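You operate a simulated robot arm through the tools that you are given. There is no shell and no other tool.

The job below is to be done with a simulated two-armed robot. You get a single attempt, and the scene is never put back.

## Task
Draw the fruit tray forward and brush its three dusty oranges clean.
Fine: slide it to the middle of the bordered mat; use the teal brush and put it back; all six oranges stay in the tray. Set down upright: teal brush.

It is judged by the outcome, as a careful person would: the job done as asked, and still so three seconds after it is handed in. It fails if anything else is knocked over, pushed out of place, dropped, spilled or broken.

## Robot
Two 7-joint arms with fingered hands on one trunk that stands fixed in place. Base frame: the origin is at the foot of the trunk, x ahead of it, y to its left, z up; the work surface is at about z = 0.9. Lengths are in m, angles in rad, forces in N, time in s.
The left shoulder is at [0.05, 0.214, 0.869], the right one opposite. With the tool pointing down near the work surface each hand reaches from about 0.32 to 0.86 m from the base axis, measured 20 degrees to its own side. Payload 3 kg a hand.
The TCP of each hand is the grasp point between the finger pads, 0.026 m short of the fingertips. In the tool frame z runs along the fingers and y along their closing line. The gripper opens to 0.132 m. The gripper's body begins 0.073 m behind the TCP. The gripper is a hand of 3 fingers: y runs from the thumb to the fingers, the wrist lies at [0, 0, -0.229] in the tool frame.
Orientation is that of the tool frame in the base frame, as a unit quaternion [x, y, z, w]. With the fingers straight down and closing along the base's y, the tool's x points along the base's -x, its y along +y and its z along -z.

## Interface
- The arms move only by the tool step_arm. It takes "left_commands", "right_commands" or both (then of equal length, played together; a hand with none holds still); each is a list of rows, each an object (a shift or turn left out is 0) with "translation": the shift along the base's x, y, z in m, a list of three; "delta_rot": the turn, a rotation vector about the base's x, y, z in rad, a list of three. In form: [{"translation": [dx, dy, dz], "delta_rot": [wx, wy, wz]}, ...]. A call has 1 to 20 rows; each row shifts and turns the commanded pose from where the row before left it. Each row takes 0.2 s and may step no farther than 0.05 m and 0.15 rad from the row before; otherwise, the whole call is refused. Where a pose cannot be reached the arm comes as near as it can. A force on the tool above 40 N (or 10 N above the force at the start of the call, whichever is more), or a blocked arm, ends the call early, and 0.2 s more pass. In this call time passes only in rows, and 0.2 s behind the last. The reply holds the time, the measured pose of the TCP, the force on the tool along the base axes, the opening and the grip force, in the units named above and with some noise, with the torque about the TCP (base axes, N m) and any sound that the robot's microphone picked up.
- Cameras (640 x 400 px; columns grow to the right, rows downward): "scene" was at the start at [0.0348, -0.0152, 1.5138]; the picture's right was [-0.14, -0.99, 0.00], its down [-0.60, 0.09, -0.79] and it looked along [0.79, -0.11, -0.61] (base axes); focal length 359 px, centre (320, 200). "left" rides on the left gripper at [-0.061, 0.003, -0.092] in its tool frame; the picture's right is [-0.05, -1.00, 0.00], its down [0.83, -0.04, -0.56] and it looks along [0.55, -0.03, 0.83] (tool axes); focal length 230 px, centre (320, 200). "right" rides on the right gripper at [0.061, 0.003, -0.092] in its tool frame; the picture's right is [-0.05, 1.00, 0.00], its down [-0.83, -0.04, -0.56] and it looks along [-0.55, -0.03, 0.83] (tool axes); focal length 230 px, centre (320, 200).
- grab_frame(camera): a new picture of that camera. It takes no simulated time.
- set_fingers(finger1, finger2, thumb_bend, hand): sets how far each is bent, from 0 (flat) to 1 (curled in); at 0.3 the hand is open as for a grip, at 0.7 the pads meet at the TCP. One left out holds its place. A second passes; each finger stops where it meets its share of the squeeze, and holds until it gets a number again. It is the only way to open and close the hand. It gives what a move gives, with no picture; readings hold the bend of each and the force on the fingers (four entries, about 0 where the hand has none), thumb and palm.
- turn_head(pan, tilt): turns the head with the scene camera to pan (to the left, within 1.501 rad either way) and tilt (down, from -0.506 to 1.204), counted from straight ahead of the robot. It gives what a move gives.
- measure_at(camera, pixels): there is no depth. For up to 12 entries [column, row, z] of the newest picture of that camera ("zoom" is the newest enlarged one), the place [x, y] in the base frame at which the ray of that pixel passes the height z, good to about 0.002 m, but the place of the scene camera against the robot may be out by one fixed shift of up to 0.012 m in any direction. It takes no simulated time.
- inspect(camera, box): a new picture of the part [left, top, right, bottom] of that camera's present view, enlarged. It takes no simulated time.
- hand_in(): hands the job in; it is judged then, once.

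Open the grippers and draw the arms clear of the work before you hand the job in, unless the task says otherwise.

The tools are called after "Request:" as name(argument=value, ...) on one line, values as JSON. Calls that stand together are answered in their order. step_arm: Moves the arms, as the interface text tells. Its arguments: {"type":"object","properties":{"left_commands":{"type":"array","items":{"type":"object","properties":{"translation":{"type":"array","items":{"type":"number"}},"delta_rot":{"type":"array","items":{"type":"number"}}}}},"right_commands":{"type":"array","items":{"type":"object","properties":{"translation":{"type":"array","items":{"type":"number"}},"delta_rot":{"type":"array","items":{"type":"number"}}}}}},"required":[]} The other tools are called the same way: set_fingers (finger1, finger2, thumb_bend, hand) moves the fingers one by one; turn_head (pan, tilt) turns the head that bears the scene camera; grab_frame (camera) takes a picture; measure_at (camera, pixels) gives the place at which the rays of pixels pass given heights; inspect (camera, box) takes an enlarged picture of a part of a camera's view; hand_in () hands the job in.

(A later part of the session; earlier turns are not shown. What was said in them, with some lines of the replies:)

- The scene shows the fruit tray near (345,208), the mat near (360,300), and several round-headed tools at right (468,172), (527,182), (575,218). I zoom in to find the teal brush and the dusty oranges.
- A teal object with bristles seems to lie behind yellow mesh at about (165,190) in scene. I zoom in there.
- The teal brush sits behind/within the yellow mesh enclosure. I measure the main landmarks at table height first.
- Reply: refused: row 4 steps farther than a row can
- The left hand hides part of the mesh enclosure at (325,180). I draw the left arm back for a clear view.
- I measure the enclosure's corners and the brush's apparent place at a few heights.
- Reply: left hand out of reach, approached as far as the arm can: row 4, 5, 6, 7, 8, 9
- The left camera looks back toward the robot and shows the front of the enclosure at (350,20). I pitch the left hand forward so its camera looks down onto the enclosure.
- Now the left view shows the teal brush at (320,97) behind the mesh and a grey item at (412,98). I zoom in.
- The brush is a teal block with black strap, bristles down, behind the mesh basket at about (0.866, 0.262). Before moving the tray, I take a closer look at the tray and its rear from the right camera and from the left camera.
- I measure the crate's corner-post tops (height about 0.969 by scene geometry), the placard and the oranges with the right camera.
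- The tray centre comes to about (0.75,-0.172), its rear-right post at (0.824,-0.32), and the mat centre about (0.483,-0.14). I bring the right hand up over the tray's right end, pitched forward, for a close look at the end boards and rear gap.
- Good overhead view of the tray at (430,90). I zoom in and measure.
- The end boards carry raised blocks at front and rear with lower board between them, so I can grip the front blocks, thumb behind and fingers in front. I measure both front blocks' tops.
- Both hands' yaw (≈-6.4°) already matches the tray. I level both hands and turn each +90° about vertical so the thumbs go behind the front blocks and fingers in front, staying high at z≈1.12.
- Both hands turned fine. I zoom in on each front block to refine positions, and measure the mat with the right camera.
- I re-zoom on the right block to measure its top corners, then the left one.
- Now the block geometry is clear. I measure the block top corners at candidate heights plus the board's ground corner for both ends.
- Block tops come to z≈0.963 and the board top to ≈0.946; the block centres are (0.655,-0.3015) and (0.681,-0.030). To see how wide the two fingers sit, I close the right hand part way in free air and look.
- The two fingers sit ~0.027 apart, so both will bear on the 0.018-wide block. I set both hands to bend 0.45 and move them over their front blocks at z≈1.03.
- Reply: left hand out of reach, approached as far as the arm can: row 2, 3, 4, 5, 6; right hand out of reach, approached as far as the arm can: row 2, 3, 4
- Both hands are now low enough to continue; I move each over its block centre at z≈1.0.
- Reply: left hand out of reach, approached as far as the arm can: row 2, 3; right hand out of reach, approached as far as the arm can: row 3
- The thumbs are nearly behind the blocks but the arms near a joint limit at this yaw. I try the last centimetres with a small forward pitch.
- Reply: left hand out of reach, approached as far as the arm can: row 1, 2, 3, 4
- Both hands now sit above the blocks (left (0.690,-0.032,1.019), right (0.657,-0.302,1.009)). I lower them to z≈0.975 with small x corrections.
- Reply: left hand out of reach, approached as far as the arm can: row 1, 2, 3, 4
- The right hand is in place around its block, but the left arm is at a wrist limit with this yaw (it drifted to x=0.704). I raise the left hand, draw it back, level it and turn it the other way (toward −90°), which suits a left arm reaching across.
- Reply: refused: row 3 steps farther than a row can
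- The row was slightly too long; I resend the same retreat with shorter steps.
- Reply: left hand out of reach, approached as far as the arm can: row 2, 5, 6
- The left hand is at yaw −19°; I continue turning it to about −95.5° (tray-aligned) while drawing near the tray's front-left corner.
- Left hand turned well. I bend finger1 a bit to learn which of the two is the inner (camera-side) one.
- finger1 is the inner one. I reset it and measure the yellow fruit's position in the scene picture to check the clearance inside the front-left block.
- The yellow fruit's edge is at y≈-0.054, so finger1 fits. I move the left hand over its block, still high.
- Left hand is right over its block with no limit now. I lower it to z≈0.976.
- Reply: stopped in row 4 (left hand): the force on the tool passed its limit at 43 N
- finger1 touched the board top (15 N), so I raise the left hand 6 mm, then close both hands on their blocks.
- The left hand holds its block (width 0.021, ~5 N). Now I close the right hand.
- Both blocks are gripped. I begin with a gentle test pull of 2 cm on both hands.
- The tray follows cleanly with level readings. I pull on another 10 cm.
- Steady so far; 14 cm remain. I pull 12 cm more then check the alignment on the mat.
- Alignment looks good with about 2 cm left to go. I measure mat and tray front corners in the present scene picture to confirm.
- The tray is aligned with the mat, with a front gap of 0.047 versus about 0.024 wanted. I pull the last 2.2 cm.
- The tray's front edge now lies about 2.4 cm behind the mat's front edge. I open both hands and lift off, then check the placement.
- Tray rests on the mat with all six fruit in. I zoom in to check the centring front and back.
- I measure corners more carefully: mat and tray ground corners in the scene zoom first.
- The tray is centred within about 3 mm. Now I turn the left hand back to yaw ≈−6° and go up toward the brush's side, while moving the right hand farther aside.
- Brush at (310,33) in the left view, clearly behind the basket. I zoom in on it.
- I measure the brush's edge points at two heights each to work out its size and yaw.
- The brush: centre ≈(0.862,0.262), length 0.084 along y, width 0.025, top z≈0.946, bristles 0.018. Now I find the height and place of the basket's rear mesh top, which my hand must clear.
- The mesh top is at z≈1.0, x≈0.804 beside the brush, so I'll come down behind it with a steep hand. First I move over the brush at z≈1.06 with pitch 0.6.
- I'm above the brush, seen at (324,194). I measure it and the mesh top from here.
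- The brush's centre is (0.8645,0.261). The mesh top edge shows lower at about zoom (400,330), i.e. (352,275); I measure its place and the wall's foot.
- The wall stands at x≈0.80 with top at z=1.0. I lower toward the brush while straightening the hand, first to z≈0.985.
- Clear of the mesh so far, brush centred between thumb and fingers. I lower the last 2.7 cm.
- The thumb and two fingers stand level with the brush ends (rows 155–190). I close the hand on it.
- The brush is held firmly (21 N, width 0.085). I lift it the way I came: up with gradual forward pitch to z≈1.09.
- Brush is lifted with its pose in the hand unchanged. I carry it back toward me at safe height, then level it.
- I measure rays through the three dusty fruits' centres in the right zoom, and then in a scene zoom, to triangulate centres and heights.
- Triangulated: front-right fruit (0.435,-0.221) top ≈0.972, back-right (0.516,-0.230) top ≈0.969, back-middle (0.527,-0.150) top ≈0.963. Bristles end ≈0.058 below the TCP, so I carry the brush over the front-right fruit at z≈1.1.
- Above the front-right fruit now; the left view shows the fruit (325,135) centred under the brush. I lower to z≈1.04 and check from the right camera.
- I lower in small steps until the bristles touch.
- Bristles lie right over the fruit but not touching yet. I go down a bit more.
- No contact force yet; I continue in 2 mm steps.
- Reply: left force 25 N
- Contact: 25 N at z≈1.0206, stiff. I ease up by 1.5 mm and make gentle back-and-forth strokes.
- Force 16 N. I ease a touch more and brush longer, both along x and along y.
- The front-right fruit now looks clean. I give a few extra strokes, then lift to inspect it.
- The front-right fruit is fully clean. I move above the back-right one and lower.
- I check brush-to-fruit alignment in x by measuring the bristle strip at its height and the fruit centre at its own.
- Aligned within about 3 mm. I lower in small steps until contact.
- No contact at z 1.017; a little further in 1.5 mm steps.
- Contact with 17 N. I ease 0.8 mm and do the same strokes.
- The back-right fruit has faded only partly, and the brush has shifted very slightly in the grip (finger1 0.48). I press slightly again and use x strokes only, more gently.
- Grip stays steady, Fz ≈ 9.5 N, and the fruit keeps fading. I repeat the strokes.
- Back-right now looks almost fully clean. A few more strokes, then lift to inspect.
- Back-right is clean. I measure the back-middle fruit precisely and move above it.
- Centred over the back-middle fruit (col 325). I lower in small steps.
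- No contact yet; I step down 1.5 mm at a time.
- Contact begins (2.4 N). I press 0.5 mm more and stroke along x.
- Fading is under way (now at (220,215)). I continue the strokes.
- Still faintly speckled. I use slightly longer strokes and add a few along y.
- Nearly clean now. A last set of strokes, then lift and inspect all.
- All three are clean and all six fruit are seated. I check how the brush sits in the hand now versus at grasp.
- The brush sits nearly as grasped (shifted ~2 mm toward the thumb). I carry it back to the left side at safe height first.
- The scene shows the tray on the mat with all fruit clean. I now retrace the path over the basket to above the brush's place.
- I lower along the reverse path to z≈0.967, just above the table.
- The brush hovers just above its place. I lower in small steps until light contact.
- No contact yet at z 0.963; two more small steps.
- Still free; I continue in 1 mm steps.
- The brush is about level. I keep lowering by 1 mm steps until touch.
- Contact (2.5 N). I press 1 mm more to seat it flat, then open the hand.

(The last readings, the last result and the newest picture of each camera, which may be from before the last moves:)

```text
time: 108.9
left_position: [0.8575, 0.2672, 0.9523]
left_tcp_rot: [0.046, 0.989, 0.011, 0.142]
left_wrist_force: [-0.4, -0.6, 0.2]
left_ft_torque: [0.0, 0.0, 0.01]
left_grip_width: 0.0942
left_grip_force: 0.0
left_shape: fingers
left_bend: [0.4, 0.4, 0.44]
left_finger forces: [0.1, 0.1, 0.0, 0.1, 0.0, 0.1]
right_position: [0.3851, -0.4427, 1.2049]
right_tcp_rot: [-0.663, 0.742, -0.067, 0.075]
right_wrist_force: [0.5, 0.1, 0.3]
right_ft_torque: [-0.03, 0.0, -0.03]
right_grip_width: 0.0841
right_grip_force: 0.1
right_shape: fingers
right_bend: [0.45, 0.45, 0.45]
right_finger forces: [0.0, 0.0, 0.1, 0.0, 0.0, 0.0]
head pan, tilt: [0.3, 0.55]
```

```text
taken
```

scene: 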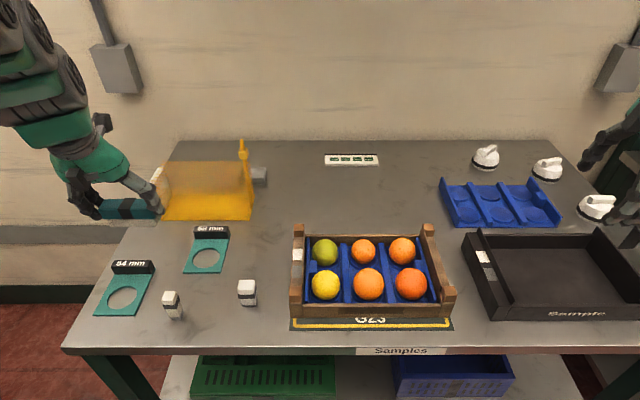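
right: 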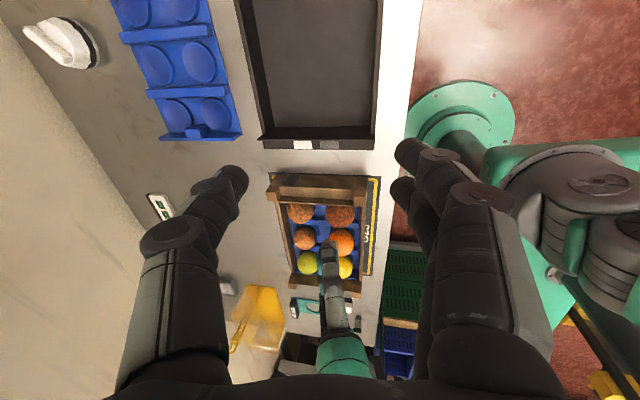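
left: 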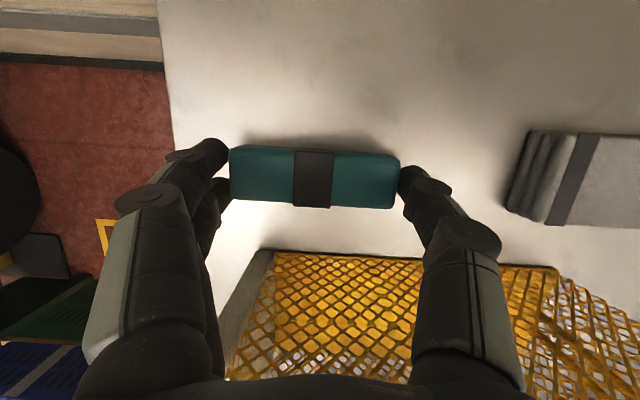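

The fingers are off the brush. I open fully and measure the brush's position.

Request:
set_fingers(hand="left", finger1=0.3, finger2=0.3, thumb_bend=0.3)

Request:
inspect(camera="left", box=[210, 115, 420, 245])

Request:
measure_at(camera="left", pixels=[[231, 149, 0.946], [398, 156, 0.946], [394, 208, 0.946], [230, 199, 0.946]])

```text
time: 109.9
left_position: [0.8567, 0.2675, 0.9523]
left_tcp_rot: [0.045, 0.989, 0.012, 0.141]
left_wrist_force: [-0.1, 0.3, -0.5]
left_ft_torque: [0.01, 0.01, -0.01]
left_grip_width: 0.1339
left_grip_force: 0.1
left_shape: fingers
left_bend: [0.3, 0.3, 0.3]
left_finger forces: [0.0, 0.0, 0.0, 0.0, 0.0, 0.0]
right_position: [0.3868, -0.4442, 1.2056]
right_tcp_rot: [-0.663, 0.742, -0.066, 0.075]
right_wrist_force: [-0.1, -0.6, -0.4]
right_ft_torque: [0.05, 0.04, -0.01]
right_grip_width: 0.0843
right_grip_force: 0.0
right_shape: fingers
right_bend: [0.45, 0.45, 0.45]
right_finger forces: [0.0, 0.1, 0.1, 0.0, 0.0, 0.0]
head pan, tilt: [0.3, 0.55]
```

```text
3.05 times, centred on (315, 180) of left
```

zoom: 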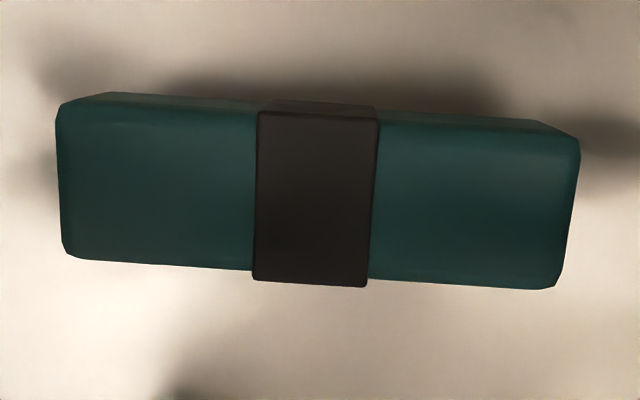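

```text
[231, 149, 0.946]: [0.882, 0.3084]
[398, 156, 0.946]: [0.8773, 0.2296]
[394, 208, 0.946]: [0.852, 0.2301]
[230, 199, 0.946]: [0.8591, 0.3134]
```

The brush stands flat but about 9 mm to the left (y≈0.270) of its original 0.261. I shift the hand slightly and nudge it back with the two fingers only, thumb open.

Request:
step_arm(left_commands=[{"translation": [0, -0.0042, 0.003]}])

Request:
set_fingers(hand="left", finger1=0.46, finger2=0.46)

Request:
set_fingers(hand="left", finger1=0.3, finger2=0.3)

Request:
grab_frame(camera="left")

```text
time: 110.3
left_position: [0.8576, 0.2625, 0.9545]
left_tcp_rot: [0.045, 0.989, 0.011, 0.142]
left_wrist_force: [-0.4, 0.0, -0.4]
left_ft_torque: [0.0, 0.01, 0.0]
left_grip_width: 0.134
left_grip_force: 0.1
left_shape: fingers
left_bend: [0.3, 0.3, 0.3]
left_finger forces: [0.0, 0.0, 0.0, 0.0, 0.0, 0.0]
right_position: [0.3855, -0.4434, 1.2049]
right_tcp_rot: [-0.663, 0.742, -0.067, 0.074]
right_wrist_force: [0.4, 0.4, -0.4]
right_ft_torque: [0.02, -0.01, -0.05]
right_grip_width: 0.0845
right_grip_force: 0.0
right_shape: fingers
right_bend: [0.45, 0.45, 0.45]
right_finger forces: [0.0, 0.0, 0.0, 0.1, 0.1, 0.0]
head pan, tilt: [0.3, 0.55]
```

```text
time: 111.3
left_position: [0.8574, 0.2614, 0.9543]
left_tcp_rot: [0.046, 0.989, 0.011, 0.141]
left_wrist_force: [-0.2, -0.4, -0.4]
left_ft_torque: [0.03, -0.02, 0.01]
left_grip_width: 0.1082
left_grip_force: 0.1
left_shape: fingers
left_bend: [0.46, 0.46, 0.3]
left_finger forces: [0.0, 0.1, 0.0, 0.1, 0.0, 0.0]
right_position: [0.3861, -0.443, 1.2053]
right_tcp_rot: [-0.663, 0.742, -0.066, 0.075]
right_wrist_force: [0.4, 0.2, 1.1]
right_ft_torque: [0.05, 0.04, 0.02]
right_grip_width: 0.0846
right_grip_force: 0.1
right_shape: fingers
right_bend: [0.45, 0.45, 0.45]
right_finger forces: [0.0, 0.0, 0.0, 0.1, 0.1, 0.0]
head pan, tilt: [0.3, 0.55]
```

```text
time: 112.3
left_position: [0.8566, 0.2622, 0.9541]
left_tcp_rot: [0.046, 0.989, 0.01, 0.142]
left_wrist_force: [-0.2, -0.5, 0.3]
left_ft_torque: [0.01, 0.01, -0.01]
left_grip_width: 0.1339
left_grip_force: 0.0
left_shape: fingers
left_bend: [0.3, 0.3, 0.3]
left_finger forces: [0.0, 0.0, 0.0, 0.0, 0.1, 0.1]
right_position: [0.3862, -0.4429, 1.2063]
right_tcp_rot: [-0.663, 0.742, -0.067, 0.074]
right_wrist_force: [0.9, -0.7, 0.1]
right_ft_torque: [-0.01, 0.0, 0.0]
right_grip_width: 0.0843
right_grip_force: 0.0
right_shape: fingers
right_bend: [0.45, 0.45, 0.45]
right_finger forces: [0.0, 0.2, 0.0, 0.1, 0.1, 0.1]
head pan, tilt: [0.3, 0.55]
```

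```text
taken
```

left: 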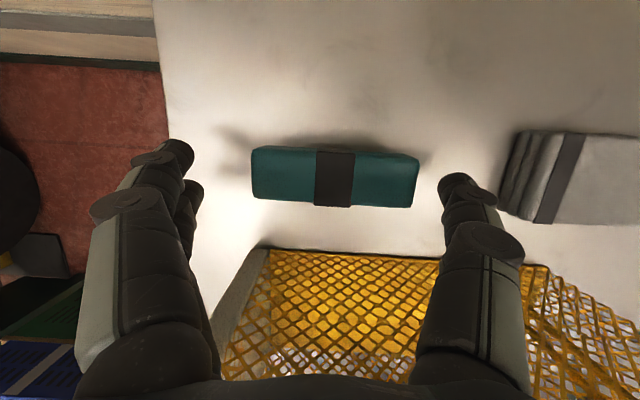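

The brush has moved to cols 251–419. I measure it, then raise the hand along the clear path.

Request:
measure_at(camera="left", pixels=[[253, 149, 0.946], [418, 156, 0.946], [412, 208, 0.946], [252, 200, 0.946]])

Request:
step_arm(left_commands=[{"translation": [0, 0, 0.012], "delta_rot": [0, -0.02, 0]}, {"translation": [0, 0, 0.018], "delta_rot": [0, -0.05, 0]}, {"translation": [0, 0, 0.02], "delta_rot": [0, -0.06, 0]}, {"translation": [0, 0, 0.02], "delta_rot": [0, -0.06, 0]}, {"translation": [0, 0, 0.02], "delta_rot": [0, -0.06, 0]}, {"translation": [0, 0, 0.02], "delta_rot": [0, -0.06, 0]}])

Request:
grab_frame(camera="left")

```text
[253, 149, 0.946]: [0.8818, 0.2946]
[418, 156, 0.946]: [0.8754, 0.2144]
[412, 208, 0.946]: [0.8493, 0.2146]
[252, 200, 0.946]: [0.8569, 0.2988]
```

```text
time: 113.7
left_position: [0.8574, 0.2629, 1.0643]
left_tcp_rot: [0.043, 0.955, 0.018, 0.292]
left_wrist_force: [0.9, 0.3, 0.0]
left_ft_torque: [0.0, 0.0, 0.01]
left_grip_width: 0.1342
left_grip_force: 0.1
left_shape: fingers
left_bend: [0.3, 0.3, 0.3]
left_finger forces: [0.0, 0.0, 0.0, 0.1, 0.0, 0.0]
right_position: [0.3856, -0.4431, 1.2058]
right_tcp_rot: [-0.662, 0.743, -0.067, 0.074]
right_wrist_force: [0.3, -0.2, 0.8]
right_ft_torque: [0.03, -0.01, 0.0]
right_grip_width: 0.0843
right_grip_force: 0.1
right_shape: fingers
right_bend: [0.45, 0.45, 0.45]
right_finger forces: [0.0, 0.0, 0.0, 0.0, 0.0, 0.0]
head pan, tilt: [0.3, 0.55]
```

```text
taken
```

left: 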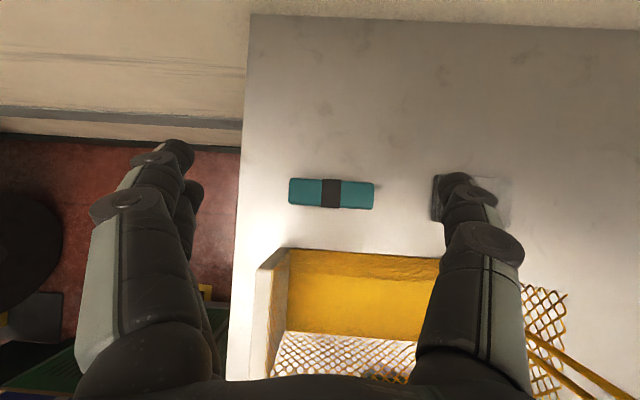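

The brush stands upright within about 6 mm of its original place. I retract the left arm over the basket to a clear resting pose.

Request:
step_arm(left_commands=[{"translation": [0, 0, 0.025]}, {"translation": [-0.03, 0, 0.02]}, {"translation": [-0.045, 0, 0.01]}, {"translation": [-0.045, 0, 0.01]}, {"translation": [-0.045, 0, 0.01]}, {"translation": [-0.045, 0, 0.01], "delta_rot": [0, 0.1, 0]}, {"translation": [-0.045, 0, 0.01], "delta_rot": [0, 0.1, 0]}, {"translation": [-0.045, 0, 0.01], "delta_rot": [0, 0.1, 0]}, {"translation": [-0.045, 0, 0.01], "delta_rot": [0, 0.1, 0]}, {"translation": [-0.045, 0, 0.01], "delta_rot": [0, 0.1, 0]}, {"translation": [-0.045, 0.0, 0.01], "delta_rot": [0, 0.1, 0]}, {"translation": [-0.045, 0.0, 0.0]}])

Request:
set_fingers(hand="right", finger1=0.3, finger2=0.3, thumb_bend=0.3)

Request:
turn_head(pan=-0.05, tilt=0.65)

Request:
grab_frame(camera="scene")

```text
time: 116.3
left_position: [0.3759, 0.2629, 1.1989]
left_tcp_rot: [0.046, 0.999, 0.005, -0.003]
left_wrist_force: [-0.8, 0.3, -0.6]
left_ft_torque: [0.01, -0.03, 0.03]
left_grip_width: 0.1342
left_grip_force: 0.0
left_shape: fingers
left_bend: [0.3, 0.3, 0.3]
left_finger forces: [0.0, 0.1, 0.1, 0.0, 0.0, 0.0]
right_position: [0.3858, -0.4445, 1.2061]
right_tcp_rot: [-0.663, 0.742, -0.066, 0.075]
right_wrist_force: [-0.2, -0.4, -0.2]
right_ft_torque: [0.04, -0.04, 0.0]
right_grip_width: 0.0843
right_grip_force: 0.1
right_shape: fingers
right_bend: [0.45, 0.45, 0.45]
right_finger forces: [0.0, 0.1, 0.1, 0.1, 0.0, 0.1]
head pan, tilt: [0.3, 0.55]
```

```text
time: 117.3
left_position: [0.3763, 0.2622, 1.2005]
left_tcp_rot: [0.046, 0.999, 0.005, -0.003]
left_wrist_force: [0.1, 0.5, 0.1]
left_ft_torque: [-0.01, 0.0, -0.04]
left_grip_width: 0.1342
left_grip_force: 0.0
left_shape: fingers
left_bend: [0.3, 0.3, 0.3]
left_finger forces: [0.1, 0.1, 0.0, 0.0, 0.1, 0.1]
right_position: [0.3854, -0.4432, 1.2049]
right_tcp_rot: [-0.663, 0.742, -0.067, 0.074]
right_wrist_force: [-1.2, 0.2, -0.1]
right_ft_torque: [-0.03, -0.01, 0.01]
right_grip_width: 0.1337
right_grip_force: 0.1
right_shape: fingers
right_bend: [0.3, 0.3, 0.3]
right_finger forces: [0.1, 0.0, 0.1, 0.1, 0.0, 0.1]
head pan, tilt: [0.3, 0.55]
```

```text
time: 118.1
left_position: [0.3746, 0.2633, 1.2017]
left_tcp_rot: [0.047, 0.999, 0.004, -0.004]
left_wrist_force: [0.3, 0.9, 0.2]
left_ft_torque: [0.0, -0.01, -0.01]
left_grip_width: 0.1338
left_grip_force: 0.1
left_shape: fingers
left_bend: [0.3, 0.3, 0.3]
left_finger forces: [0.1, 0.1, 0.0, 0.1, 0.1, 0.1]
right_position: [0.3847, -0.4437, 1.2049]
right_tcp_rot: [-0.663, 0.742, -0.067, 0.076]
right_wrist_force: [-0.3, -0.8, -0.2]
right_ft_torque: [0.0, -0.02, 0.01]
right_grip_width: 0.134
right_grip_force: 0.1
right_shape: fingers
right_bend: [0.3, 0.3, 0.3]
right_finger forces: [0.0, 0.1, 0.1, 0.0, 0.1, 0.1]
head pan, tilt: [-0.051, 0.649]
```

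```text
taken
```

scene: 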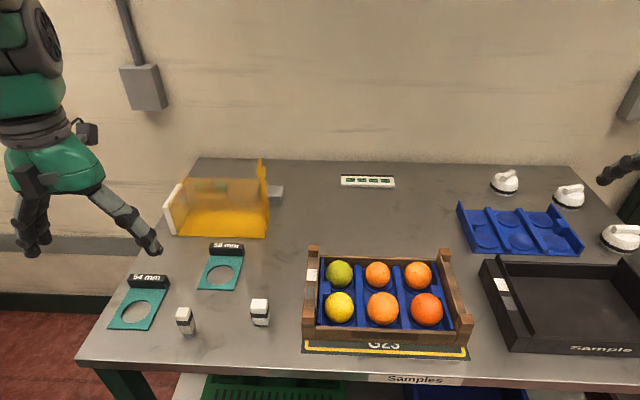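

Everything stands in place. I zoom in for a last check of the tray's centring and the fruit, and of the brush.

Request:
inspect(camera="scene", box=[290, 230, 490, 370])

Request:
inspect(camera="scene", box=[150, 145, 310, 265])

Request:
inspect(camera="right", box=[240, 150, 400, 310])

```text
2.86 times, centred on (390, 300) of scene
```

zoom: 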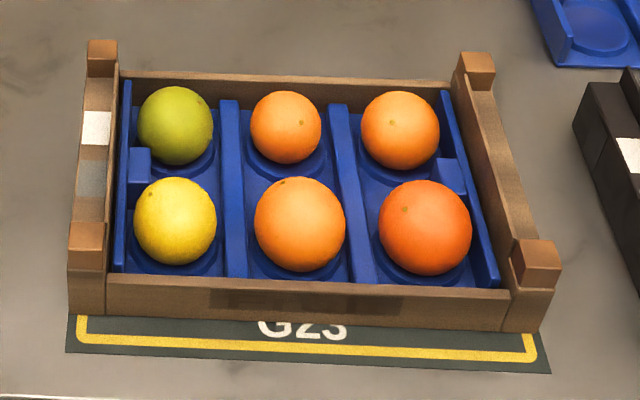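

```text
3.33 times, centred on (230, 205) of scene
```

zoom: 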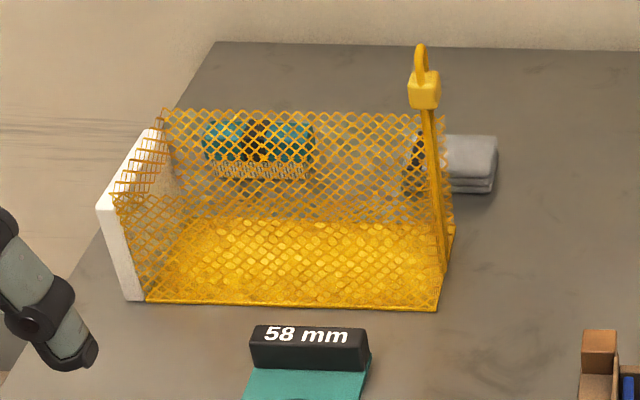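

```text
2.50 times, centred on (320, 230) of right
```

zoom: 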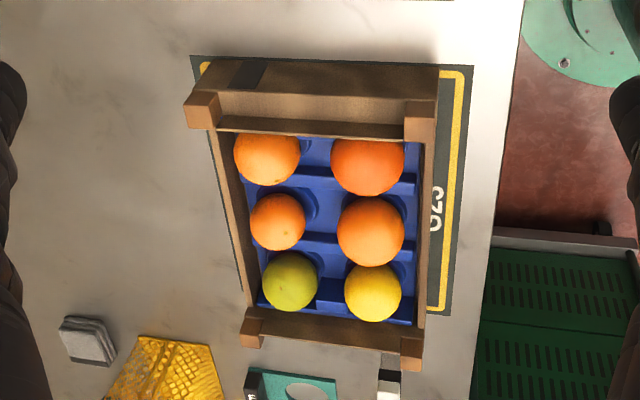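

All three dusty oranges are clean. The tray is centred on the mat with all six fruit seated, and the brush stands upright in its place. Both hands are open and clear, so I hand the job in.

Request:
hand_in()

```text
The job is handed in.
```

I slid the fruit tray forward onto the mat, brushed the three dusty oranges clean and put the teal brush back. The job has been handed in.

- **Tray:** it sits on the mat about 3 mm further back than dead centre and lines up with the mat's edges. All six oranges stayed in it.
- **Oranges:** the front-right, back-right and back-middle ones were the dusty ones. They look clean in the final pictures.
- **Brush:** it is upright on its bristles behind the yellow mesh basket, about 6 mm from where it started. It slid about 9 mm when I let go, so I nudged it back with two fingers.
- **Surroundings:** I saw nothing else knocked over or moved in the last pictures. Both hands are open and clear of the work.
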